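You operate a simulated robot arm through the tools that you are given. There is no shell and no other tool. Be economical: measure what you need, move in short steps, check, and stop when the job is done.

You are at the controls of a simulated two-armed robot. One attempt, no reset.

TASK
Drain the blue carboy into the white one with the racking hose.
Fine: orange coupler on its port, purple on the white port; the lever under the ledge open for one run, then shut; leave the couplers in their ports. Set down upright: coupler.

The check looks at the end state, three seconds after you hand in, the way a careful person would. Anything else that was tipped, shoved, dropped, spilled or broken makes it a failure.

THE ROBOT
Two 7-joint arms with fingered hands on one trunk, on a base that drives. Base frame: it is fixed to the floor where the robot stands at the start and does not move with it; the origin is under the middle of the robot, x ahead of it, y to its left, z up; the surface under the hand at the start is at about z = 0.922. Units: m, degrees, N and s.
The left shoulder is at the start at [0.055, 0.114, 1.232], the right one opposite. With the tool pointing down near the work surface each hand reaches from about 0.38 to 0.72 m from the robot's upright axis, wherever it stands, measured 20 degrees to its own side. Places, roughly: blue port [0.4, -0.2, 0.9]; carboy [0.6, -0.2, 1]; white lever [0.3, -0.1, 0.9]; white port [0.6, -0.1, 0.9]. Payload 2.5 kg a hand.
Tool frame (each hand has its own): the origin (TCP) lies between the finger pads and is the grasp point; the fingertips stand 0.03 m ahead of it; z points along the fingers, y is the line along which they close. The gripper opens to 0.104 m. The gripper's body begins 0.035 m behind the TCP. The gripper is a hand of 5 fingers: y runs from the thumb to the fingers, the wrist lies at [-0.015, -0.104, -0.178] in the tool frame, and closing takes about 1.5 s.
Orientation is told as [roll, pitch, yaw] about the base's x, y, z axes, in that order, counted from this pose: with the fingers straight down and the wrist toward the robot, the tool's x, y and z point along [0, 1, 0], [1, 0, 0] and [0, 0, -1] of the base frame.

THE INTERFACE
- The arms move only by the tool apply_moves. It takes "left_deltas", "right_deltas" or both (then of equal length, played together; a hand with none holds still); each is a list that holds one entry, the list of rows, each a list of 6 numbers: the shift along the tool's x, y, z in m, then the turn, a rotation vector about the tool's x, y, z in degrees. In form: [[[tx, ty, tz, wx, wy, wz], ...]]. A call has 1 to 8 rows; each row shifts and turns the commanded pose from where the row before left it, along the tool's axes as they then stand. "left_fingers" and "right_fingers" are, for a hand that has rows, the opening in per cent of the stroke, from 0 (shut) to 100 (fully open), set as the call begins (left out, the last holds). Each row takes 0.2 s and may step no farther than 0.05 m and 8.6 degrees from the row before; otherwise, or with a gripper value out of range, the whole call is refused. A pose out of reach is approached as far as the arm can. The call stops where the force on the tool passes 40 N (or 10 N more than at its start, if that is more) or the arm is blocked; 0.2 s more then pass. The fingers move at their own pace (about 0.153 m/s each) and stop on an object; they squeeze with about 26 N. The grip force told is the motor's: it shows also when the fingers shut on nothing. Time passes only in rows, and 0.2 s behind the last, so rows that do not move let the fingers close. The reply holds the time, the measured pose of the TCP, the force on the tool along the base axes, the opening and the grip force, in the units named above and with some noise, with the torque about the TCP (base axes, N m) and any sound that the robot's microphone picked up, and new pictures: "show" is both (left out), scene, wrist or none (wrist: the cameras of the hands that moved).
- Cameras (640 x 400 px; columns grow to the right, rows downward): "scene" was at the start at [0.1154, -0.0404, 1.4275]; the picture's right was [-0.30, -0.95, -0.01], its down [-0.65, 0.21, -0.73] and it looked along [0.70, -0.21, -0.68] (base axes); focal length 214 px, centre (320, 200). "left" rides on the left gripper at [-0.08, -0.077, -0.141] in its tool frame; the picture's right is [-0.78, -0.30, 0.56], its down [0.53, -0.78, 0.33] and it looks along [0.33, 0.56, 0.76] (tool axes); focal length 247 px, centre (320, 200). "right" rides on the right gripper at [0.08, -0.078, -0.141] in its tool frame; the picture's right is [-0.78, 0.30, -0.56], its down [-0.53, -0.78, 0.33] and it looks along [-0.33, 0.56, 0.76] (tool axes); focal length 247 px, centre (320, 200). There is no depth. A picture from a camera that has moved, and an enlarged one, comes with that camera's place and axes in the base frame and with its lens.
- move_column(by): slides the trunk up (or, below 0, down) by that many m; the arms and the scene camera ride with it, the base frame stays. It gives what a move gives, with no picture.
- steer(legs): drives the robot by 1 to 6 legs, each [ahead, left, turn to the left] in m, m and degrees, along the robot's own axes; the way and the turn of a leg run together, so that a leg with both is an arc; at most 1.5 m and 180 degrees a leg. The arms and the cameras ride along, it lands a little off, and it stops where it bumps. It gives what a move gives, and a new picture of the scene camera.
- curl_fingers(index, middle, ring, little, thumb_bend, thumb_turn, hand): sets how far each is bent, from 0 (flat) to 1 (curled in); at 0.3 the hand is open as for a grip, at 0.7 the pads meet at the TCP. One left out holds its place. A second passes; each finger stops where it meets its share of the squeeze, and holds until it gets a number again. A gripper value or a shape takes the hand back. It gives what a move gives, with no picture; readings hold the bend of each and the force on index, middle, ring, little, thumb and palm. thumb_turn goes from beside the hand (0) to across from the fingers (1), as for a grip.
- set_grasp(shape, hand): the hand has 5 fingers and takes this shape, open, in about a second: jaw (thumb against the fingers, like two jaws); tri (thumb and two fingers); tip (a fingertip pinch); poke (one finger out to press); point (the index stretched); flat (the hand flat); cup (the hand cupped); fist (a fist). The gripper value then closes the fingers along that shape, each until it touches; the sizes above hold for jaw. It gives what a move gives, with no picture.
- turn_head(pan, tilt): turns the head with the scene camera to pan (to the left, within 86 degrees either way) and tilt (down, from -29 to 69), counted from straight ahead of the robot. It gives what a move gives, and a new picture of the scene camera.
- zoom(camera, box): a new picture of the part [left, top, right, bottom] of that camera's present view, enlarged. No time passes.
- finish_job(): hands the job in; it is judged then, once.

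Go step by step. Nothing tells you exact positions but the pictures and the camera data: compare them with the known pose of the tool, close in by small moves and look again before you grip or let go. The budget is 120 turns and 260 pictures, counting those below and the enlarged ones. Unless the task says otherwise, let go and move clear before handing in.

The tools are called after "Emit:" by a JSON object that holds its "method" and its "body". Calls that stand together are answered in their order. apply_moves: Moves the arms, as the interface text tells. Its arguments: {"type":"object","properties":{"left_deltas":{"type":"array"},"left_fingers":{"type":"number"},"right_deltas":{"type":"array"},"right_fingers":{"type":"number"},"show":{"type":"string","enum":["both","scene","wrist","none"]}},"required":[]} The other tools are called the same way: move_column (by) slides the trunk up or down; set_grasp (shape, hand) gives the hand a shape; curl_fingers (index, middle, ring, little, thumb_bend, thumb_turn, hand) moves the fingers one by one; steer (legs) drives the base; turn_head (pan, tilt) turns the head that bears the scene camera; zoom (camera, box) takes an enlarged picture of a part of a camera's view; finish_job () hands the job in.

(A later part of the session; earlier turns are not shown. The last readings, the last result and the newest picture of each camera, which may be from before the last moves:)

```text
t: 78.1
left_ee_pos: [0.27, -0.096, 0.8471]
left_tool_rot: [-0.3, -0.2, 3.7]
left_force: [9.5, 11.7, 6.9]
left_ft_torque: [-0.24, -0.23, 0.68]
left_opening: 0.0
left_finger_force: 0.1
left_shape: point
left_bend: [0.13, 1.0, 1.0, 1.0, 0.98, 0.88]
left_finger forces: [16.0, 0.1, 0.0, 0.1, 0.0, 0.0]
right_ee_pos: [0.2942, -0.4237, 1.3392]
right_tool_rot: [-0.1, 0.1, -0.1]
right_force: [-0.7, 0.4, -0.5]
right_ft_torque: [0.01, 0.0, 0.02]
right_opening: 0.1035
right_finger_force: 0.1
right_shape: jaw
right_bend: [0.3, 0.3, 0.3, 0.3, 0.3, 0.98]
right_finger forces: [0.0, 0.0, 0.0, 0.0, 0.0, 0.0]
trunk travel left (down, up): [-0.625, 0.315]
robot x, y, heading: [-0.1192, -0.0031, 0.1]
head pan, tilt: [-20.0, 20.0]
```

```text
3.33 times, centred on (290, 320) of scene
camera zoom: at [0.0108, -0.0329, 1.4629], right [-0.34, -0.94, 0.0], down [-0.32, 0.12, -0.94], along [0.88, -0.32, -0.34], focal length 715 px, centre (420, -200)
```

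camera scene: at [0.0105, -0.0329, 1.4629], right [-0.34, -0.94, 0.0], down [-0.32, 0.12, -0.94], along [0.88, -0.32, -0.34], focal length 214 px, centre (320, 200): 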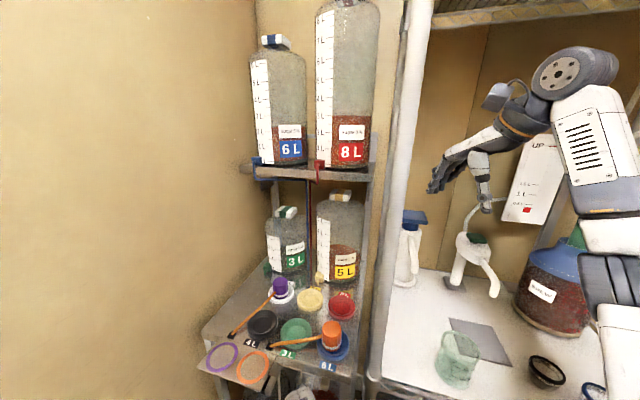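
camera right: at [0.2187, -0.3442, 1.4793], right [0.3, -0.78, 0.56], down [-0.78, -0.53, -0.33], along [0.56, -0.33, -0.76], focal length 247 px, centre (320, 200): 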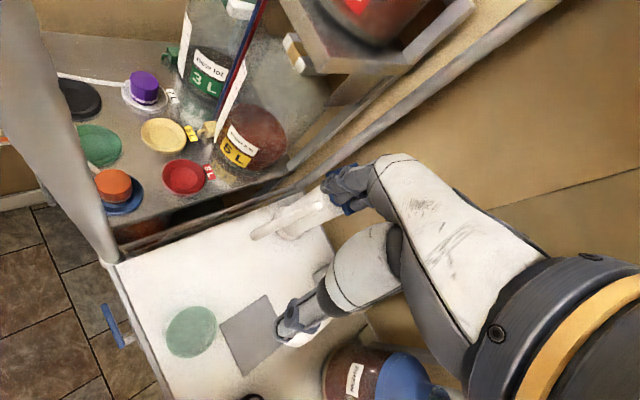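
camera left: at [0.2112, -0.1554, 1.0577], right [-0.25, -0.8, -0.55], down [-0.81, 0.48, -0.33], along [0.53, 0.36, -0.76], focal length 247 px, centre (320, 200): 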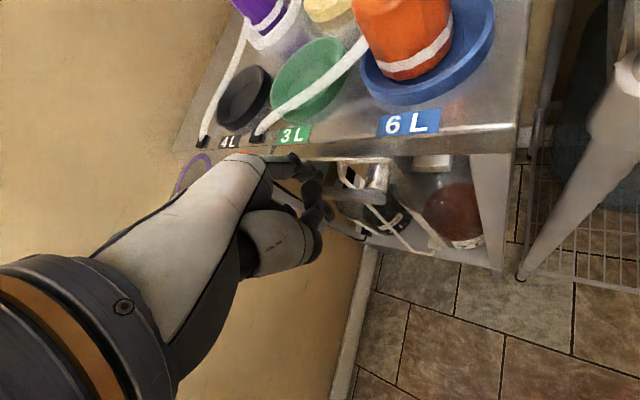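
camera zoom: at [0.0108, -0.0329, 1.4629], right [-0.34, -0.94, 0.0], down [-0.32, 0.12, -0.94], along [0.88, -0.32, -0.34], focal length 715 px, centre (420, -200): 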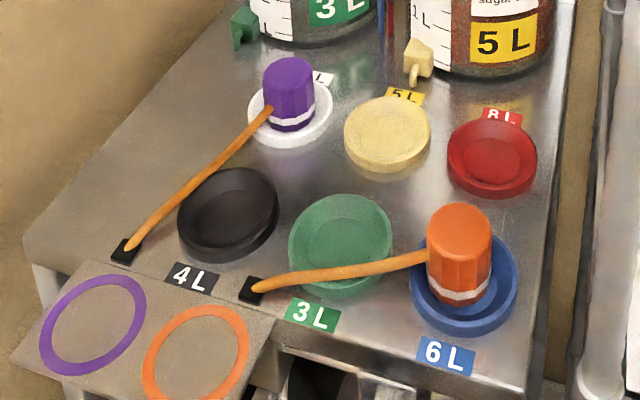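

Blue has stopped at the tap's residual layer: the run is complete. Now I shut the lever: retreat the finger, pass to the right side of the bar, and sweep it back up.

Emit:
{"method": "apply_moves", "body": {"left_deltas": [[[0.008, 0.006, -0.002, 0, 0, 0], [0.013, -0.015, 0, 0, 0, 0], [0.013, -0.015, 0, 0, 0, 0], [0.012, -0.016, 0, 0, 0, 0], [-0.02, -0.016, 0.007, 0, 0, 0], [-0.02, -0.016, 0.007, 0, 0, 0], [-0.02, -0.018, 0.006, 0, 0, 0], [0, 0, 0, 0, 0, 0]]], "show": "wrist"}}

Emit:
{"method": "zoom", "body": {"camera": "left", "box": [230, 60, 430, 220]}}

```text
t: 79.8
left_ee_pos: [0.1866, -0.0478, 0.7868]
left_tool_rot: [9.2, -1.4, 3.5]
left_force: [0.0, -0.6, -1.0]
left_ft_torque: [-0.05, -0.01, -0.01]
left_opening: 0.0
left_finger_force: 0.0
left_shape: point
left_bend: [0.2, 1.0, 1.0, 1.0, 0.98, 0.88]
left_finger forces: [0.1, 0.0, 0.0, 0.0, 0.0, 0.1]
right_ee_pos: [0.2951, -0.4255, 1.3395]
right_tool_rot: [0.0, 0.1, 0.1]
right_force: [0.2, -0.2, -0.9]
right_ft_torque: [0.01, 0.01, -0.02]
right_opening: 0.1035
right_finger_force: 0.0
right_shape: jaw
right_bend: [0.3, 0.3, 0.3, 0.3, 0.3, 0.98]
right_finger forces: [0.0, 0.0, 0.1, 0.0, 0.1, 0.1]
trunk travel left (down, up): [-0.625, 0.315]
robot x, y, heading: [-0.1172, -0.0039, 0.0]
head pan, tilt: [-20.0, 20.0]
stopped in row 8 (left hand): the arm was blocked; the commanded pose is now the measured one
camera left: at [0.1134, -0.1539, 0.9117], right [-0.24, -0.69, -0.68], down [-0.8, 0.53, -0.26], along [0.54, 0.49, -0.68], focal length 247 px, centre (320, 200)
```

left: 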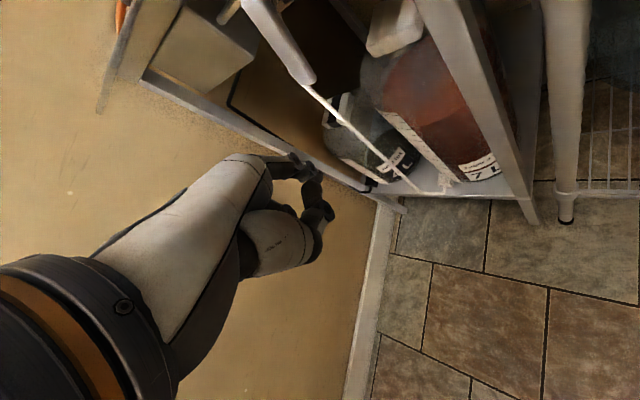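

```text
2.50 times, centred on (330, 140) of left
camera zoom: at [0.1134, -0.1539, 0.9117], right [-0.24, -0.69, -0.68], down [-0.8, 0.53, -0.26], along [0.54, 0.49, -0.68], focal length 617 px, centre (295, 350)
```

zoom: 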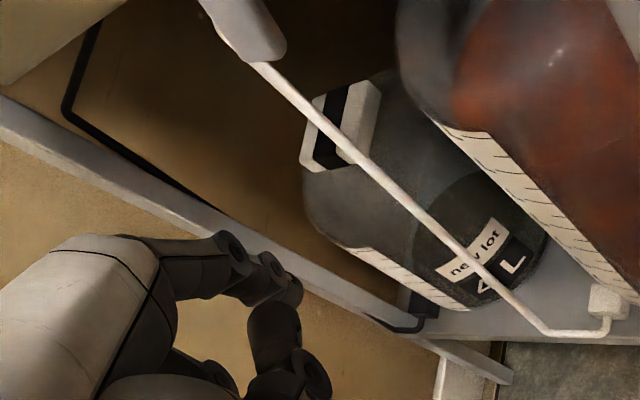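

The arm ran into its inner limit. I drive another 10 cm back to have working room.

Emit:
{"method": "steer", "body": {"legs": [[-0.1, 0, 0]]}}

Emit:
{"method": "turn_head", "body": {"pan": -15, "tilt": 42}}

```text
t: 80.9
left_ee_pos: [0.0903, -0.0467, 0.7873]
left_tool_rot: [9.2, -1.5, 3.4]
left_force: [-0.2, -0.2, -0.1]
left_ft_torque: [0.01, -0.01, 0.0]
left_opening: 0.0002
left_finger_force: 0.1
left_shape: point
left_bend: [0.2, 1.0, 1.0, 1.0, 0.98, 0.88]
left_finger forces: [0.0, 0.0, 0.0, 0.0, 0.0, 0.0]
right_ee_pos: [0.1949, -0.4243, 1.3398]
right_tool_rot: [0.0, 0.0, 0.0]
right_force: [0.1, -0.5, -0.7]
right_ft_torque: [0.01, -0.03, 0.0]
right_opening: 0.104
right_finger_force: 0.1
right_shape: jaw
right_bend: [0.3, 0.3, 0.3, 0.3, 0.3, 0.98]
right_finger forces: [0.0, 0.0, 0.0, 0.0, 0.0, 0.0]
trunk travel left (down, up): [-0.625, 0.315]
robot x, y, heading: [-0.2206, -0.0017, -0.1]
head pan, tilt: [-20.0, 20.0]
camera scene: at [-0.0889, -0.0343, 1.463], right [-0.34, -0.94, 0.0], down [-0.32, 0.12, -0.94], along [0.88, -0.32, -0.34], focal length 214 px, centre (320, 200)
```

scene: 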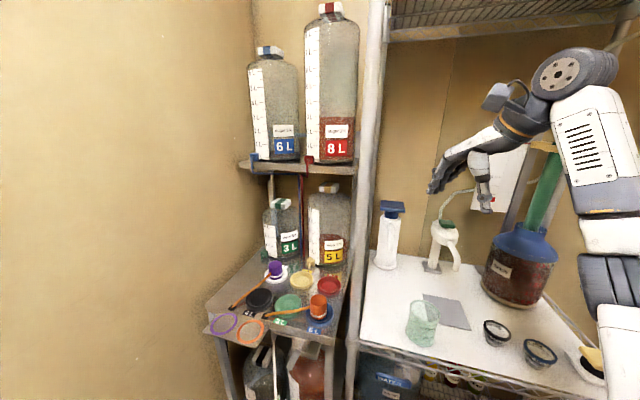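

```text
t: 81.8
left_ee_pos: [0.0892, -0.0477, 0.7883]
left_tool_rot: [9.2, -1.4, 3.4]
left_force: [0.2, -0.5, 0.1]
left_ft_torque: [0.03, -0.03, 0.0]
left_opening: 0.0
left_finger_force: 0.1
left_shape: point
left_bend: [0.2, 1.0, 1.0, 1.0, 0.98, 0.88]
left_finger forces: [0.0, 0.1, 0.0, 0.0, 0.0, 0.1]
right_ee_pos: [0.1959, -0.4247, 1.3385]
right_tool_rot: [0.0, 0.1, 0.0]
right_force: [-0.3, -0.8, 0.3]
right_ft_torque: [-0.03, 0.01, 0.0]
right_opening: 0.1036
right_finger_force: 0.1
right_shape: jaw
right_bend: [0.3, 0.3, 0.3, 0.3, 0.3, 0.98]
right_finger forces: [0.1, 0.0, 0.0, 0.0, 0.0, 0.1]
trunk travel left (down, up): [-0.625, 0.315]
robot x, y, heading: [-0.2191, 0.0006, 0.2]
head pan, tilt: [-15.0, 42.0]
camera scene: at [-0.0946, -0.0241, 1.4286], right [-0.26, -0.97, 0.0], down [-0.65, 0.17, -0.74], along [0.72, -0.19, -0.67], focal length 214 px, centre (320, 200)
```

scene: 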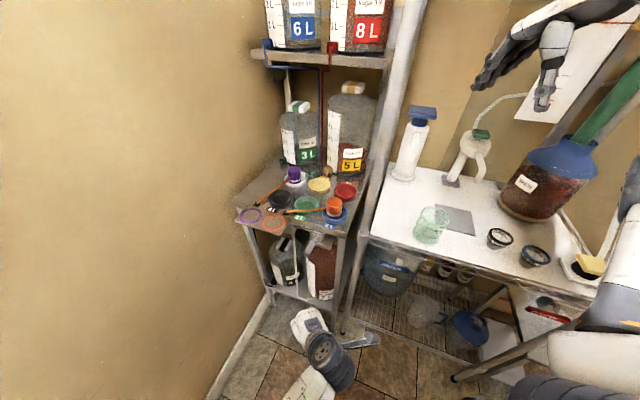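

Emit:
{"method": "zoom", "body": {"camera": "scene", "box": [230, 190, 370, 310]}}

Emit:
{"method": "zoom", "body": {"camera": "scene", "box": [290, 220, 350, 260]}}

```text
3.33 times, centred on (300, 250) of scene
camera zoom: at [-0.0946, -0.0241, 1.4286], right [-0.26, -0.97, 0.0], down [-0.65, 0.17, -0.74], along [0.72, -0.19, -0.67], focal length 715 px, centre (387, 33)
```

zoom: 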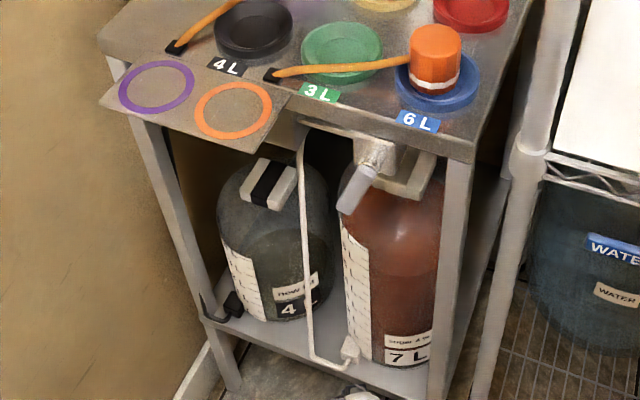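

```text
10.00 times, centred on (320, 240) of scene
camera zoom: at [-0.0946, -0.0241, 1.4286], right [-0.26, -0.97, 0.0], down [-0.65, 0.17, -0.74], along [0.72, -0.19, -0.67], focal length 2145 px, centre (320, -200)
```

zoom: 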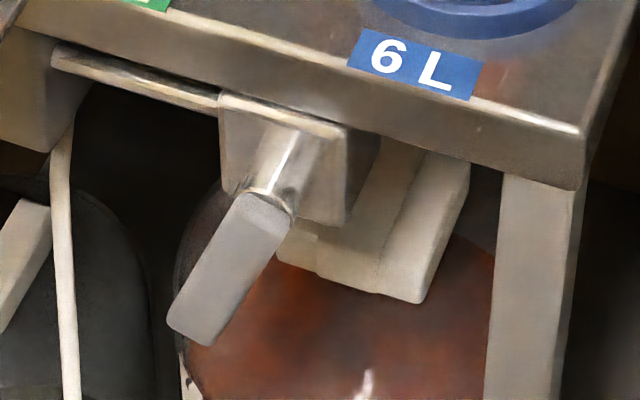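

The lever rests about 70° down (open). With more room now, I level the hand, yaw to -10°, and tilt it so the finger points more forward.

Emit:
{"method": "apply_moves", "body": {"left_deltas": [[[0, 0, 0, 0, -4.6, 6.7], [0, 0, 0, 1.4, -4.6, 6.7], [0, 0, 0, -7.5, 0, 0], [0, 0, 0, -7.5, 0, 0], [0, 0, 0, -7.5, 0, 0], [0, 0, 0, -7.5, 0, 0], [0, 0, 0, 0, 0, 0]]], "show": "both"}}

```text
t: 83.4
left_ee_pos: [0.0892, -0.0467, 0.7872]
left_tool_rot: [0.1, -29.1, -10.0]
left_force: [-0.3, 0.0, -0.3]
left_ft_torque: [0.03, 0.0, 0.0]
left_opening: 0.0002
left_finger_force: 0.0
left_shape: point
left_bend: [0.2, 1.0, 1.0, 1.0, 0.98, 0.88]
left_finger forces: [0.1, 0.0, 0.1, 0.1, 0.0, 0.0]
right_ee_pos: [0.1973, -0.4258, 1.3383]
right_tool_rot: [0.1, 0.0, 0.0]
right_force: [0.4, -0.4, -0.4]
right_ft_torque: [-0.01, -0.04, 0.0]
right_opening: 0.1037
right_finger_force: 0.0
right_shape: jaw
right_bend: [0.3, 0.3, 0.3, 0.3, 0.3, 0.98]
right_finger forces: [0.1, 0.1, 0.0, 0.1, 0.0, 0.0]
trunk travel left (down, up): [-0.625, 0.315]
robot x, y, heading: [-0.2183, 0.0017, -0.0]
head pan, tilt: [-15.0, 42.0]
camera scene: at [-0.0946, -0.0241, 1.4286], right [-0.26, -0.97, 0.0], down [-0.65, 0.17, -0.74], along [0.72, -0.19, -0.67], focal length 214 px, centre (320, 200)
camera left: at [-0.0579, -0.1033, 0.8731], right [-0.12, -0.77, -0.63], down [-0.42, 0.62, -0.67], along [0.9, 0.18, -0.4], focal length 247 px, centre (320, 200)
```

scene: 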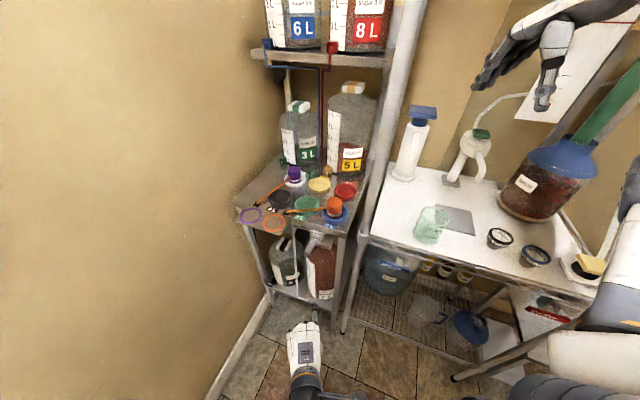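
left: 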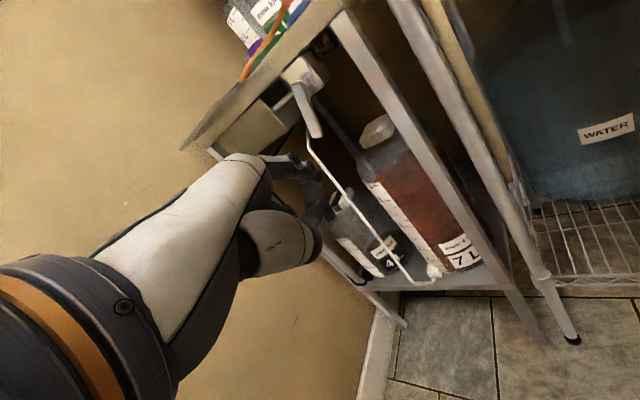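

Emit:
{"method": "apply_moves", "body": {"left_deltas": [[[0.0006, 0.029, 0.0139, 0, 0, 0], [0.0006, 0.029, 0.0139, 0, 0, 0], [0.0006, 0.029, 0.0139, 0, 0, 0], [0, 0, 0, 0, 0, 0]]], "show": "none"}}

Emit:
{"method": "zoom", "body": {"camera": "scene", "box": [260, 210, 380, 310]}}

Emit:
{"method": "zoom", "body": {"camera": "left", "box": [220, 20, 420, 220]}}

```text
t: 84.6
left_ee_pos: [0.1753, -0.042, 0.7747]
left_tool_rot: [3.3, -27.4, -12.0]
left_force: [0.3, -0.2, 0.8]
left_ft_torque: [0.01, 0.04, -0.01]
left_opening: 0.0003
left_finger_force: 0.0
left_shape: point
left_bend: [0.2, 1.0, 1.0, 1.0, 0.98, 0.88]
left_finger forces: [0.1, 0.0, 0.1, 0.1, 0.0, 0.0]
right_ee_pos: [0.1958, -0.4245, 1.3383]
right_tool_rot: [0.1, 0.0, -0.1]
right_force: [0.6, -0.7, -0.6]
right_ft_torque: [-0.01, -0.02, 0.02]
right_opening: 0.104
right_finger_force: 0.1
right_shape: jaw
right_bend: [0.3, 0.3, 0.3, 0.3, 0.3, 0.98]
right_finger forces: [0.0, 0.0, 0.0, 0.0, 0.1, 0.0]
trunk travel left (down, up): [-0.625, 0.315]
robot x, y, heading: [-0.2199, -0.0021, -0.1]
head pan, tilt: [-15.0, 42.0]
stopped in row 4 (left hand): the arm was blocked; the commanded pose is now the measured one
```

```text
4.00 times, centred on (320, 260) of scene
camera zoom: at [-0.0945, -0.024, 1.4286], right [-0.26, -0.97, 0.0], down [-0.65, 0.17, -0.74], along [0.72, -0.19, -0.67], focal length 858 px, centre (320, -40)
```

zoom: 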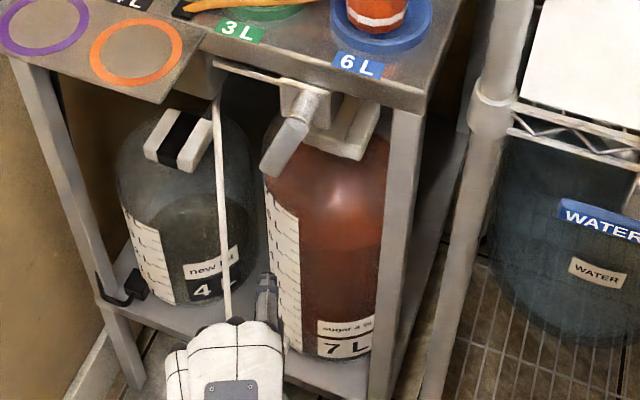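

```text
2.00 times, centred on (320, 120) of left
camera zoom: at [0.0292, -0.1012, 0.86], right [-0.14, -0.73, -0.67], down [-0.42, 0.66, -0.62], along [0.89, 0.2, -0.4], focal length 494 px, centre (320, 360)
```

zoom: 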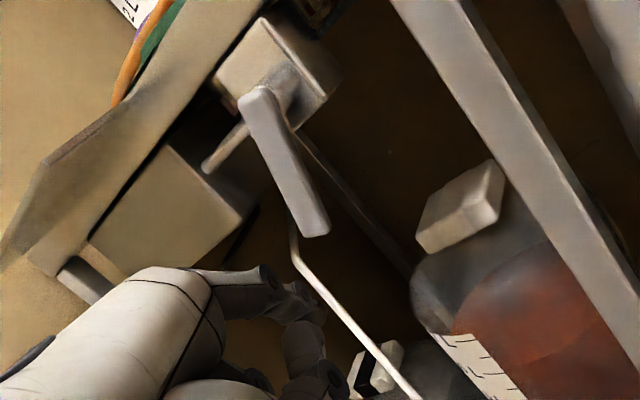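

The arm is limited in this low posture, so I lower the trunk 12 cm (the hand is in free space in front of the rack) and bring the hand back up.

Emit:
{"method": "move_column", "body": {"by": -0.12}}

Emit:
{"method": "apply_moves", "body": {"left_deltas": [[[0, 0.012, -0.022, 0, 0, 0], [0, 0.012, -0.022, 0, 0, 0], [0, 0.012, -0.022, 0, 0, 0], [0, 0.012, -0.022, 0, 0, 0], [0, 0, 0, 0, 0, 0]]], "show": "both"}}

```text
t: 86.1
left_ee_pos: [0.1761, -0.0419, 0.656]
left_tool_rot: [3.3, -27.3, -12.0]
left_force: [0.6, 0.5, 0.0]
left_ft_torque: [0.01, 0.02, -0.02]
left_opening: 0.0
left_finger_force: 0.1
left_shape: point
left_bend: [0.2, 1.0, 1.0, 1.0, 0.98, 0.88]
left_finger forces: [0.0, 0.1, 0.0, 0.0, 0.1, 0.1]
right_ee_pos: [0.1954, -0.4235, 1.2197]
right_tool_rot: [0.0, 0.1, 0.0]
right_force: [0.3, 1.1, 0.7]
right_ft_torque: [-0.02, 0.02, 0.01]
right_opening: 0.1036
right_finger_force: 0.1
right_shape: jaw
right_bend: [0.3, 0.3, 0.3, 0.3, 0.3, 0.98]
right_finger forces: [0.0, 0.0, 0.0, 0.1, 0.1, 0.0]
trunk travel left (down, up): [-0.505, 0.435]
robot x, y, heading: [-0.215, 0.0011, -0.2]
head pan, tilt: [-15.0, 42.0]
```

```text
t: 87.5
left_ee_pos: [0.1819, -0.0225, 0.7436]
left_tool_rot: [8.7, -27.2, -15.3]
left_force: [0.1, 0.0, 0.0]
left_ft_torque: [0.0, 0.01, 0.02]
left_opening: 0.0
left_finger_force: 0.0
left_shape: point
left_bend: [0.2, 1.0, 1.0, 1.0, 0.98, 0.88]
left_finger forces: [0.1, 0.0, 0.0, 0.1, 0.0, 0.1]
right_ee_pos: [0.1975, -0.4251, 1.2196]
right_tool_rot: [0.0, 0.1, 0.1]
right_force: [0.0, -0.1, 0.0]
right_ft_torque: [0.05, 0.02, 0.05]
right_opening: 0.1039
right_finger_force: 0.1
right_shape: jaw
right_bend: [0.3, 0.3, 0.3, 0.3, 0.3, 0.98]
right_finger forces: [0.1, 0.1, 0.0, 0.0, 0.1, 0.0]
trunk travel left (down, up): [-0.505, 0.435]
robot x, y, heading: [-0.2147, -0.0006, -0.0]
head pan, tilt: [-15.0, 42.0]
stopped in row 5 (left hand): the arm was blocked; the commanded pose is now the measured one
camera scene: at [-0.0946, -0.0241, 1.3086], right [-0.26, -0.97, 0.0], down [-0.65, 0.17, -0.74], along [0.72, -0.19, -0.67], focal length 214 px, centre (320, 200)
camera left: at [0.0319, -0.0861, 0.8209], right [-0.14, -0.67, -0.73], down [-0.4, 0.71, -0.58], along [0.91, 0.21, -0.37], focal length 247 px, centre (320, 200)
```

scene: 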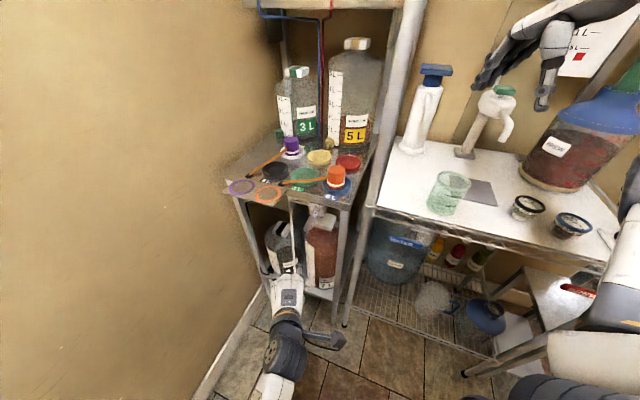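
left: 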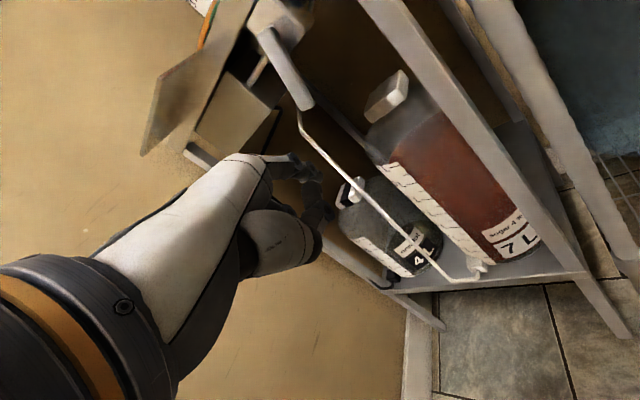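

The elbow has swung inward again. I recover as before: tool straight down, wrist turned to the left.

Emit:
{"method": "apply_moves", "body": {"left_deltas": [[[0, -0.01, 0, 7, -4, 0], [0, -0.01, 0, 7, -4, 0], [0, 0, 0, 7, 0, 4], [0, 0, 0, 6, 0, 6], [0, 0, 0, 0, 0, 8], [0, 0, 0, 0, 0, 8], [0, 0, 0, 0, 0, 8], [0, 0, 0, 0, 0, 0]]], "show": "scene"}}

```text
t: 89.3
left_ee_pos: [0.1638, -0.0196, 0.7352]
left_tool_rot: [1.2, 0.2, -48.2]
left_force: [-0.4, -0.5, 0.1]
left_ft_torque: [-0.01, 0.01, -0.02]
left_opening: 0.0
left_finger_force: 0.2
left_shape: point
left_bend: [0.2, 1.0, 1.0, 1.0, 0.98, 0.88]
left_finger forces: [0.0, 0.1, 0.0, 0.0, 0.1, 0.0]
right_ee_pos: [0.1969, -0.4253, 1.2185]
right_tool_rot: [0.1, 0.1, 0.0]
right_force: [0.8, -0.2, 0.1]
right_ft_torque: [0.01, -0.04, 0.0]
right_opening: 0.1036
right_finger_force: 0.1
right_shape: jaw
right_bend: [0.3, 0.3, 0.3, 0.3, 0.3, 0.98]
right_finger forces: [0.0, 0.1, 0.0, 0.0, 0.0, 0.0]
trunk travel left (down, up): [-0.505, 0.435]
robot x, y, heading: [-0.2136, -0.004, 0.0]
head pan, tilt: [-15.0, 42.0]
camera scene: at [-0.0946, -0.0241, 1.3086], right [-0.26, -0.97, 0.0], down [-0.65, 0.17, -0.74], along [0.72, -0.19, -0.67], focal length 214 px, centre (320, 200)
```

scene: 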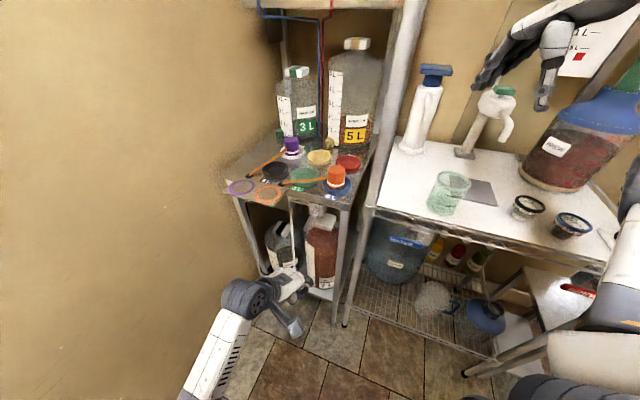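

Emit:
{"method": "apply_moves", "body": {"left_deltas": [[[0.001, 0.02, -0.029, 0, 0, 0], [0.0015, 0.02, -0.029, 0, 0, 0], [0, 0, 0, 0, 0, -7.5], [0, 0, 0, 0, 0, -7.5], [0, 0, 0, 0, 0, -7.5], [0, 0, 0, 0, 0, 0]]], "show": "scene"}}

```text
t: 90.7
left_ee_pos: [0.1917, -0.048, 0.7935]
left_tool_rot: [1.2, -0.2, -25.6]
left_force: [0.8, -0.2, -0.5]
left_ft_torque: [-0.03, 0.01, 0.0]
left_opening: 0.0002
left_finger_force: 0.0
left_shape: point
left_bend: [0.2, 1.0, 1.0, 1.0, 0.98, 0.88]
left_finger forces: [0.0, 0.0, 0.1, 0.0, 0.0, 0.0]
right_ee_pos: [0.1957, -0.4248, 1.2195]
right_tool_rot: [0.1, 0.1, -0.1]
right_force: [0.7, 0.2, 0.0]
right_ft_torque: [0.0, -0.04, -0.01]
right_opening: 0.1036
right_finger_force: 0.1
right_shape: jaw
right_bend: [0.3, 0.3, 0.3, 0.3, 0.3, 0.98]
right_finger forces: [0.0, 0.1, 0.0, 0.0, 0.0, 0.0]
trunk travel left (down, up): [-0.505, 0.435]
robot x, y, heading: [-0.2186, -0.006, 0.2]
head pan, tilt: [-15.0, 42.0]
camera scene: at [-0.0946, -0.0241, 1.3086], right [-0.26, -0.97, 0.0], down [-0.65, 0.17, -0.74], along [0.72, -0.19, -0.67], focal length 214 px, centre (320, 200)
```

scene: 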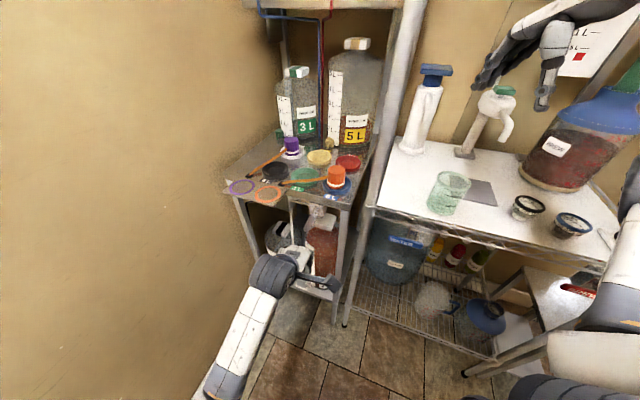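

Exactly on target with no limit. Now I tilt the hand forward 30°.

Emit:
{"method": "apply_moves", "body": {"left_deltas": [[[0, 0, 0, 0, -1.2, 0], [0, 0, 0, -7.5, 0, 0], [0, 0, 0, -7.5, 0, 0], [0, 0, 0, -7.5, 0, 0], [0, 0, 0, -7.5, 0, 0], [0, 0, 0, 0, 0, 0]]], "show": "both"}}

Emit:
{"method": "zoom", "body": {"camera": "scene", "box": [250, 180, 370, 300]}}

Emit:
{"method": "zoom", "body": {"camera": "left", "box": [220, 20, 420, 220]}}

```text
t: 92.1
left_ee_pos: [0.1917, -0.0473, 0.7946]
left_tool_rot: [0.0, -30.3, -25.6]
left_force: [0.3, 0.0, 0.4]
left_ft_torque: [-0.02, 0.01, -0.03]
left_opening: 0.0001
left_finger_force: 0.0
left_shape: point
left_bend: [0.2, 1.0, 1.0, 1.0, 0.98, 0.88]
left_finger forces: [0.0, 0.0, 0.0, 0.0, 0.1, 0.0]
right_ee_pos: [0.197, -0.4252, 1.2181]
right_tool_rot: [0.0, 0.1, 0.0]
right_force: [-0.5, -0.5, 0.4]
right_ft_torque: [0.02, 0.01, 0.02]
right_opening: 0.1037
right_finger_force: 0.2
right_shape: jaw
right_bend: [0.3, 0.3, 0.3, 0.3, 0.3, 0.98]
right_finger forces: [0.0, 0.1, 0.1, 0.0, 0.0, 0.0]
trunk travel left (down, up): [-0.505, 0.435]
robot x, y, heading: [-0.2135, -0.0032, 0.0]
head pan, tilt: [-15.0, 42.0]
camera scene: at [-0.0946, -0.0241, 1.3086], right [-0.26, -0.97, 0.0], down [-0.65, 0.17, -0.74], along [0.72, -0.19, -0.67], focal length 214 px, centre (320, 200)
camera left: at [0.033, -0.0605, 0.8766], right [-0.31, -0.71, -0.63], down [-0.22, 0.7, -0.68], along [0.92, -0.07, -0.38], focal length 247 px, centre (320, 200)
```

scene: 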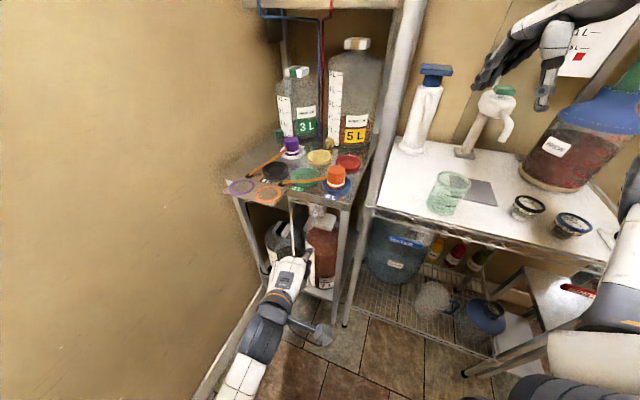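
left: 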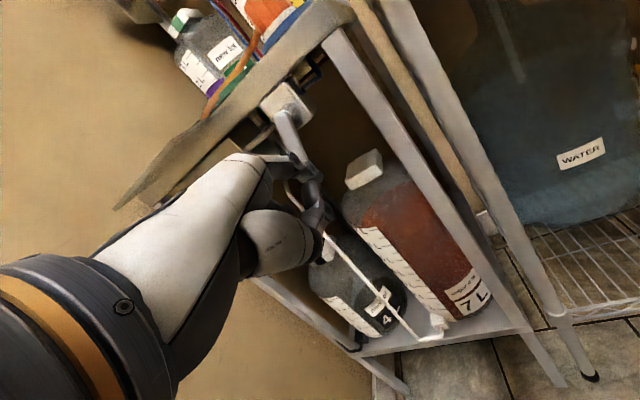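

```text
3.33 times, centred on (310, 240) of scene
camera zoom: at [-0.0946, -0.0241, 1.3086], right [-0.26, -0.97, 0.0], down [-0.65, 0.17, -0.74], along [0.72, -0.19, -0.67], focal length 715 px, centre (353, 67)
```

zoom: 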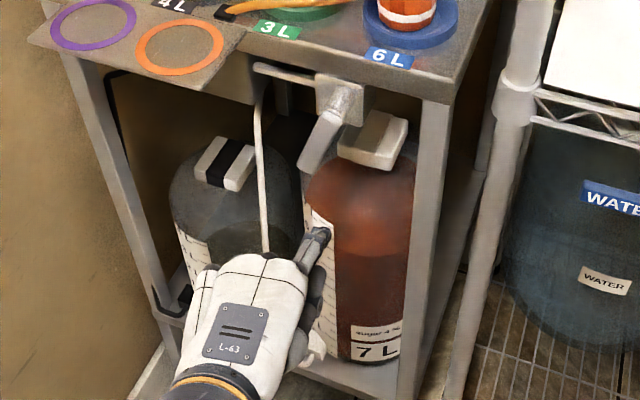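

```text
2.00 times, centred on (320, 120) of left
camera zoom: at [0.033, -0.0605, 0.8766], right [-0.31, -0.71, -0.63], down [-0.22, 0.7, -0.68], along [0.92, -0.07, -0.38], focal length 494 px, centre (320, 360)
```

zoom: 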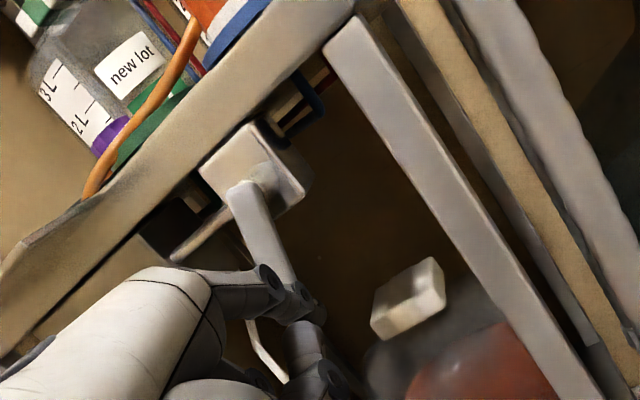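

Tip prediction and picture agree. I advance the finger to the right side of the bar.

Emit:
{"method": "apply_moves", "body": {"left_deltas": [[[-0.006, 0.0226, 0.0138, 0, 0, 0], [-0.006, 0.0226, 0.0138, 0, 0, 0], [-0.005, 0.0226, 0.0138, 0, 0, 0], [0, 0, 0, 0, 0, 0]]], "show": "none"}}

Emit:
{"method": "zoom", "body": {"camera": "scene", "box": [270, 190, 350, 250]}}

Emit:
{"method": "zoom", "body": {"camera": "left", "box": [220, 60, 420, 220]}}

```text
t: 93.3
left_ee_pos: [0.2519, -0.0712, 0.7648]
left_tool_rot: [3.6, -27.4, -26.8]
left_force: [0.3, -0.8, 0.5]
left_ft_torque: [-0.01, 0.01, 0.02]
left_opening: 0.0
left_finger_force: 0.0
left_shape: point
left_bend: [0.2, 1.0, 1.0, 1.0, 0.98, 0.88]
left_finger forces: [0.0, 0.1, 0.0, 0.0, 0.1, 0.1]
right_ee_pos: [0.1963, -0.4245, 1.2187]
right_tool_rot: [0.0, 0.2, 0.0]
right_force: [0.3, -0.2, -0.5]
right_ft_torque: [0.0, -0.01, -0.05]
right_opening: 0.1036
right_finger_force: 0.1
right_shape: jaw
right_bend: [0.3, 0.3, 0.3, 0.3, 0.3, 0.98]
right_finger forces: [0.0, 0.0, 0.0, 0.0, 0.0, 0.1]
trunk travel left (down, up): [-0.505, 0.435]
robot x, y, heading: [-0.2179, 0.0004, 0.2]
head pan, tilt: [-15.0, 42.0]
stopped in row 4 (left hand): the arm was blocked; the commanded pose is now the measured one
```

```text
6.67 times, centred on (310, 220) of scene
camera zoom: at [-0.0946, -0.0241, 1.3086], right [-0.26, -0.97, 0.0], down [-0.65, 0.17, -0.74], along [0.72, -0.19, -0.67], focal length 1430 px, centre (387, 67)
```

zoom: 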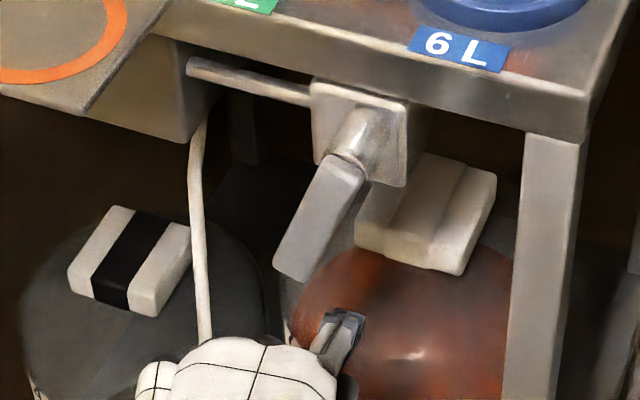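

```text
2.50 times, centred on (320, 140) of left
camera zoom: at [0.0948, -0.0912, 0.8501], right [-0.32, -0.67, -0.67], down [-0.24, 0.74, -0.62], along [0.92, -0.04, -0.4], focal length 617 px, centre (320, 350)
```

zoom: 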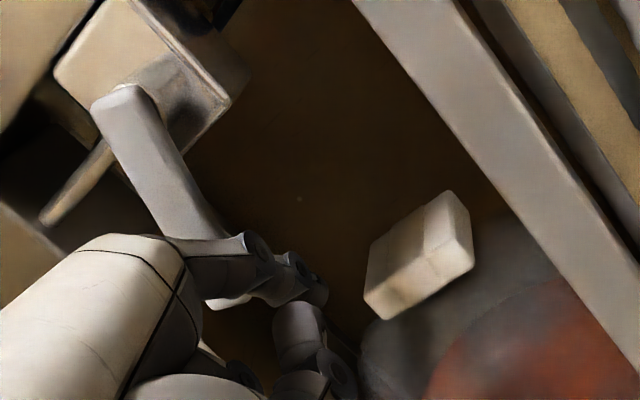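

The same joint limit appears whenever the hand goes to the right of the robot's middle. I retreat the finger and turn the base 15° to the right, so the lever lies in the left arm's comfortable range.

Emit:
{"method": "apply_moves", "body": {"left_deltas": [[[0.0055, -0.02, -0.0235, 0, 0, 0], [0.0055, -0.02, -0.0235, 0, 0, 0], [0.0055, -0.02, -0.0235, 0, 0, 0], [0, 0, 0, 0, 0, 0]]], "show": "none"}}

Emit:
{"method": "steer", "body": {"legs": [[0, 0, -15]]}}

```text
t: 94.3
left_ee_pos: [0.178, -0.0224, 0.8015]
left_tool_rot: [3.6, -27.4, -26.8]
left_force: [-0.1, -0.3, 0.4]
left_ft_torque: [-0.01, -0.03, 0.0]
left_opening: 0.0001
left_finger_force: 0.0
left_shape: point
left_bend: [0.2, 1.0, 1.0, 1.0, 0.98, 0.88]
left_finger forces: [0.0, 0.1, 0.1, 0.0, 0.0, 0.1]
right_ee_pos: [0.1969, -0.4243, 1.2185]
right_tool_rot: [0.0, 0.2, 0.0]
right_force: [0.3, 0.6, 0.7]
right_ft_torque: [-0.01, -0.01, 0.03]
right_opening: 0.1034
right_finger_force: 0.1
right_shape: jaw
right_bend: [0.3, 0.3, 0.3, 0.3, 0.3, 0.98]
right_finger forces: [0.0, 0.1, 0.1, 0.0, 0.0, 0.0]
trunk travel left (down, up): [-0.505, 0.435]
robot x, y, heading: [-0.2178, -0.0006, -0.3]
head pan, tilt: [-15.0, 42.0]
```

```text
t: 95.6
left_ee_pos: [0.1603, -0.1243, 0.803]
left_tool_rot: [3.5, -27.5, -41.9]
left_force: [-0.2, 0.0, 0.3]
left_ft_torque: [-0.01, 0.04, 0.0]
left_opening: 0.0001
left_finger_force: 0.0
left_shape: point
left_bend: [0.2, 1.0, 1.0, 1.0, 0.98, 0.88]
left_finger forces: [0.1, 0.0, 0.0, 0.0, 0.0, 0.0]
right_ee_pos: [0.0718, -0.5169, 1.2184]
right_tool_rot: [0.0, 0.1, -15.0]
right_force: [0.1, 0.2, -0.2]
right_ft_torque: [0.01, 0.01, 0.01]
right_opening: 0.1037
right_finger_force: 0.0
right_shape: jaw
right_bend: [0.3, 0.3, 0.3, 0.3, 0.3, 0.98]
right_finger forces: [0.1, 0.0, 0.0, 0.0, 0.0, 0.1]
trunk travel left (down, up): [-0.505, 0.435]
robot x, y, heading: [-0.2163, 0.0006, -14.8]
head pan, tilt: [-15.0, 42.0]
camera scene: at [-0.1044, -0.0546, 1.3086], right [-0.5, -0.87, 0.0], down [-0.58, 0.33, -0.74], along [0.64, -0.37, -0.67], focal length 214 px, centre (320, 200)
```

scene: 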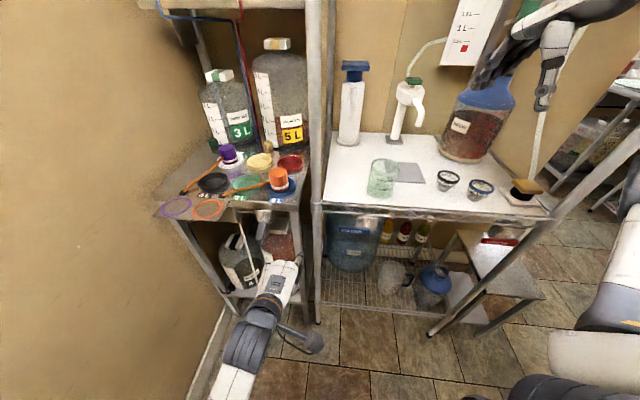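

Emit:
{"method": "apply_moves", "body": {"left_deltas": [[[0, 0, 0, 0, -3.5, 0], [0, 0, 0, -2.5, 2.8, -4.85], [0.0296, -0.006, -0.0043, 0, 0, 0], [0.0296, -0.006, -0.0043, 0, 0, 0], [0.0296, -0.006, -0.0043, 0, 0, 0], [0, 0, 0, 0, 0, 0]]], "show": "scene"}}

Emit:
{"method": "zoom", "body": {"camera": "scene", "box": [200, 190, 320, 290]}}

```text
t: 97.0
left_ee_pos: [0.1957, -0.0387, 0.807]
left_tool_rot: [0.2, -30.1, -36.3]
left_force: [1.1, 0.6, 0.1]
left_ft_torque: [0.01, -0.01, -0.03]
left_opening: 0.0
left_finger_force: 0.0
left_shape: point
left_bend: [0.2, 1.0, 1.0, 1.0, 0.98, 0.88]
left_finger forces: [0.0, 0.0, 0.0, 0.1, 0.0, 0.0]
right_ee_pos: [0.0737, -0.5175, 1.2189]
right_tool_rot: [0.0, 0.1, -15.0]
right_force: [-0.5, 0.6, 0.1]
right_ft_torque: [-0.01, 0.0, -0.01]
right_opening: 0.1037
right_finger_force: 0.1
right_shape: jaw
right_bend: [0.3, 0.3, 0.3, 0.3, 0.3, 0.98]
right_finger forces: [0.1, 0.1, 0.0, 0.0, 0.0, 0.0]
trunk travel left (down, up): [-0.505, 0.435]
robot x, y, heading: [-0.2167, -0.0003, -14.8]
head pan, tilt: [-15.0, 42.0]
camera scene: at [-0.1043, -0.0546, 1.3086], right [-0.5, -0.87, 0.0], down [-0.58, 0.33, -0.74], along [0.64, -0.37, -0.67], focal length 214 px, centre (320, 200)
```

scene: 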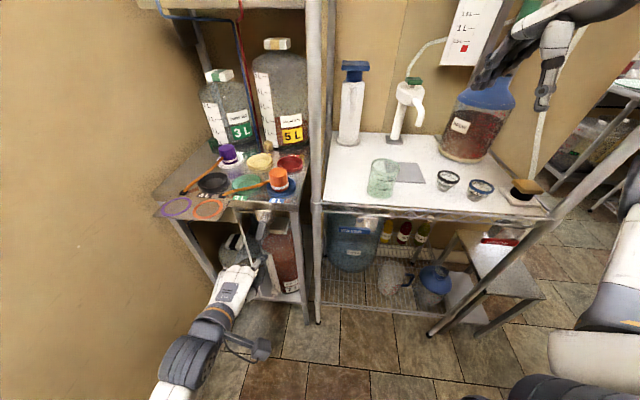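

```text
4.00 times, centred on (260, 240) of scene
camera zoom: at [-0.1043, -0.0546, 1.3086], right [-0.5, -0.87, 0.0], down [-0.58, 0.33, -0.74], along [0.64, -0.37, -0.67], focal length 858 px, centre (560, 40)
```

zoom: 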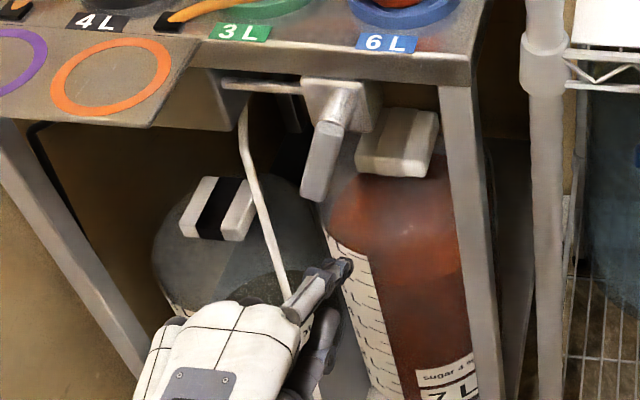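

Clean pose. Advance to the right-hand side of the bar.

Emit:
{"method": "apply_moves", "body": {"left_deltas": [[[-0.001, 0.0244, 0.0141, 0, 0, 0], [0, 0.0244, 0.0141, 0, 0, 0], [0, 0.0244, 0.0141, 0, 0, 0], [0, 0, 0, 0, 0, 0]]], "show": "none"}}

Emit:
{"method": "zoom", "body": {"camera": "scene", "box": [220, 195, 300, 255]}}

Emit:
{"method": "zoom", "body": {"camera": "left", "box": [220, 60, 420, 220]}}

```text
t: 98.0
left_ee_pos: [0.2643, -0.0923, 0.8043]
left_tool_rot: [0.1, -30.0, -36.3]
left_force: [-0.4, -0.2, 0.1]
left_ft_torque: [0.02, 0.01, 0.01]
left_opening: 0.0
left_finger_force: 0.1
left_shape: point
left_bend: [0.2, 1.0, 1.0, 1.0, 0.98, 0.88]
left_finger forces: [0.0, 0.0, 0.0, 0.1, 0.0, 0.0]
right_ee_pos: [0.0724, -0.5168, 1.2184]
right_tool_rot: [0.1, 0.1, -14.9]
right_force: [0.5, 0.3, -0.3]
right_ft_torque: [0.02, 0.0, 0.03]
right_opening: 0.1036
right_finger_force: 0.0
right_shape: jaw
right_bend: [0.3, 0.3, 0.3, 0.3, 0.3, 0.98]
right_finger forces: [0.0, 0.0, 0.0, 0.0, 0.1, 0.0]
trunk travel left (down, up): [-0.505, 0.435]
robot x, y, heading: [-0.217, -0.0046, -14.9]
head pan, tilt: [-15.0, 42.0]
```

```text
6.67 times, centred on (260, 225) of scene
camera zoom: at [-0.1043, -0.0545, 1.3086], right [-0.5, -0.87, 0.0], down [-0.58, 0.33, -0.74], along [0.64, -0.37, -0.67], focal length 1430 px, centre (720, 33)
```

zoom: 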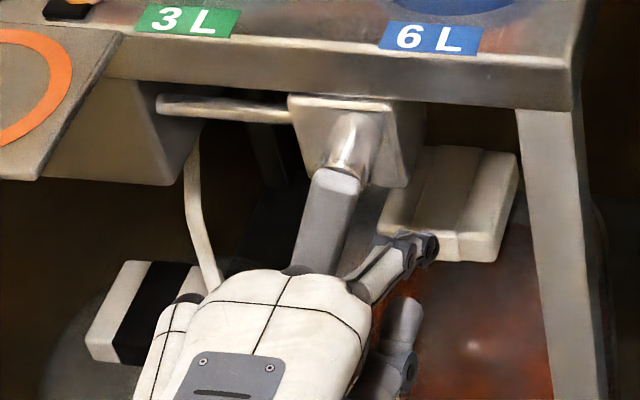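

```text
2.50 times, centred on (320, 140) of left
camera zoom: at [0.1058, -0.0753, 0.8874], right [-0.44, -0.64, -0.63], down [-0.09, 0.73, -0.68], along [0.89, -0.24, -0.38], focal length 617 px, centre (320, 350)
```

zoom: 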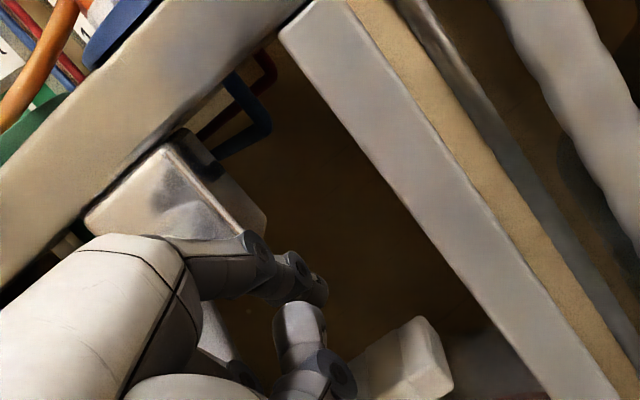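

Finger is on the right side of the bar with no contact elsewhere. Sweep left and up along the arc, first part.

Emit:
{"method": "apply_moves", "body": {"left_deltas": [[[0.011, 0.001, -0.0017, 0, 0, 0], [0.01, 0.001, -0.0017, 0, 0, 0], [0.013, 0.002, -0.0035, 0, 0, 0], [0.013, 0.0025, -0.0043, 0, 0, 0], [0, 0, 0, 0, 0, 0]]], "show": "none"}}

Emit:
{"method": "zoom", "body": {"camera": "scene", "box": [220, 195, 300, 255]}}

Emit:
{"method": "zoom", "body": {"camera": "left", "box": [220, 60, 420, 220]}}

```text
t: 99.2
left_ee_pos: [0.2918, -0.052, 0.816]
left_tool_rot: [0.2, -29.9, -36.2]
left_force: [-4.6, 1.7, -2.8]
left_ft_torque: [0.04, -0.01, -0.09]
left_opening: 0.0961
left_finger_force: 0.1
left_shape: point
left_bend: [0.22, 1.0, 1.0, 1.0, 0.98, 0.88]
left_finger forces: [5.5, 0.1, 0.0, 0.0, 0.1, 0.1]
right_ee_pos: [0.0717, -0.5173, 1.2186]
right_tool_rot: [0.0, 0.1, -14.9]
right_force: [-1.2, -0.1, -0.4]
right_ft_torque: [-0.01, -0.03, 0.0]
right_opening: 0.1037
right_finger_force: 0.2
right_shape: jaw
right_bend: [0.3, 0.3, 0.3, 0.3, 0.3, 0.98]
right_finger forces: [0.1, 0.0, 0.1, 0.1, 0.1, 0.0]
trunk travel left (down, up): [-0.505, 0.435]
robot x, y, heading: [-0.217, -0.0031, -15.1]
head pan, tilt: [-15.0, 42.0]
```

```text
6.67 times, centred on (260, 225) of scene
camera zoom: at [-0.1044, -0.0542, 1.3086], right [-0.5, -0.87, 0.0], down [-0.58, 0.33, -0.74], along [0.64, -0.37, -0.67], focal length 1430 px, centre (720, 33)
```

zoom: 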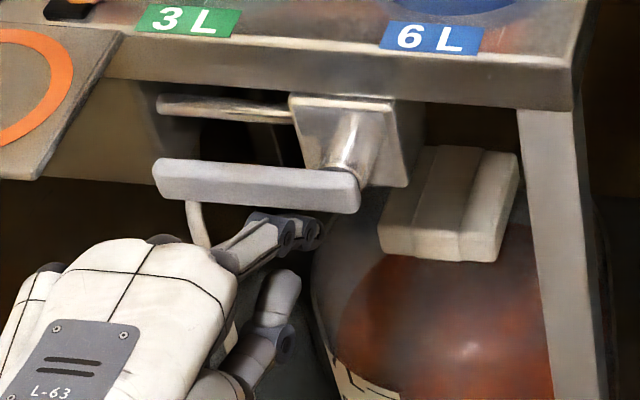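

```text
2.50 times, centred on (320, 140) of left
camera zoom: at [0.1342, -0.0351, 0.9001], right [-0.44, -0.64, -0.63], down [-0.09, 0.73, -0.67], along [0.89, -0.24, -0.38], focal length 617 px, centre (320, 350)
```

zoom: 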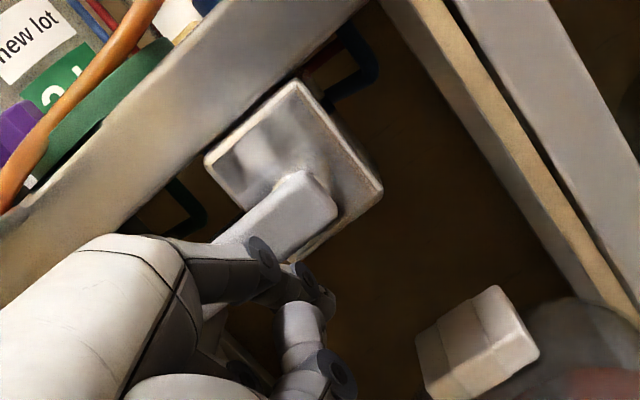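

The bar is back to horizontal. I press up slightly to make sure it sits on its closed stop.

Emit:
{"method": "apply_moves", "body": {"left_deltas": [[[0.004, 0.002, -0.0035, 0, 0, 0], [0.003, 0.002, -0.0035, 0, 0, 0], [0, 0, 0, 0, 0, 0]]], "show": "none"}}

Emit:
{"method": "zoom", "body": {"camera": "scene", "box": [220, 195, 300, 255]}}

Emit:
{"method": "zoom", "body": {"camera": "scene", "box": [140, 60, 320, 220]}}

```text
t: 100.0
left_ee_pos: [0.296, -0.0476, 0.826]
left_tool_rot: [0.1, -30.0, -36.3]
left_force: [-7.7, 3.3, -3.3]
left_ft_torque: [0.1, -0.03, -0.18]
left_opening: 0.096
left_finger_force: 0.1
left_shape: point
left_bend: [0.25, 1.0, 1.0, 1.0, 0.98, 0.88]
left_finger forces: [9.3, 0.0, 0.0, 0.0, 0.0, 0.0]
right_ee_pos: [0.0715, -0.5152, 1.2179]
right_tool_rot: [0.0, 0.0, -15.0]
right_force: [0.5, 0.2, 0.4]
right_ft_torque: [-0.06, 0.01, -0.01]
right_opening: 0.1036
right_finger_force: 0.1
right_shape: jaw
right_bend: [0.3, 0.3, 0.3, 0.3, 0.3, 0.98]
right_finger forces: [0.0, 0.1, 0.0, 0.0, 0.0, 0.0]
trunk travel left (down, up): [-0.505, 0.435]
robot x, y, heading: [-0.2184, 0.0006, -14.9]
head pan, tilt: [-15.0, 42.0]
```

```text
6.67 times, centred on (260, 225) of scene
camera zoom: at [-0.1046, -0.0542, 1.3086], right [-0.5, -0.87, 0.0], down [-0.58, 0.33, -0.74], along [0.64, -0.37, -0.67], focal length 1430 px, centre (720, 33)
```

zoom: 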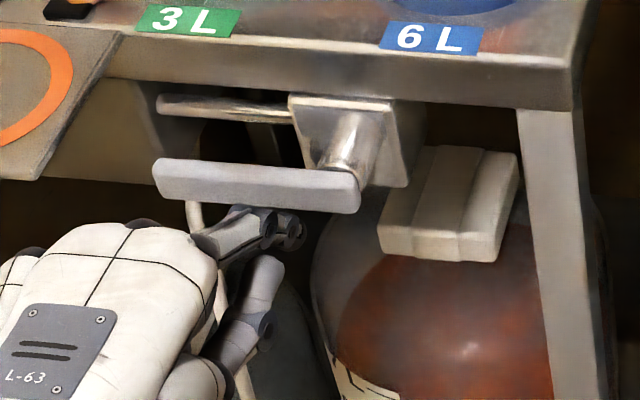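

```text
2.50 times, centred on (230, 140) of scene
camera zoom: at [-0.1046, -0.0542, 1.3086], right [-0.5, -0.87, 0.0], down [-0.58, 0.33, -0.74], along [0.64, -0.37, -0.67], focal length 536 px, centre (545, 350)
```

zoom: 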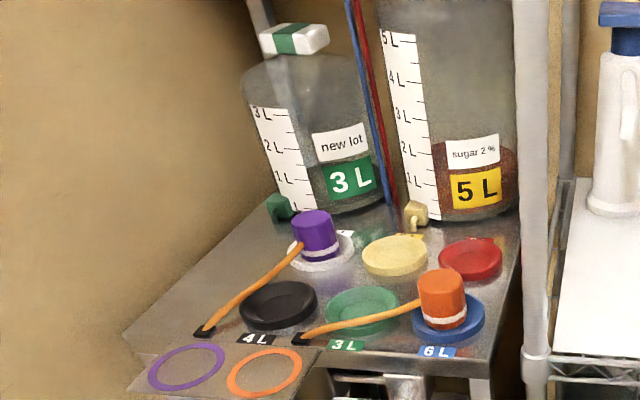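

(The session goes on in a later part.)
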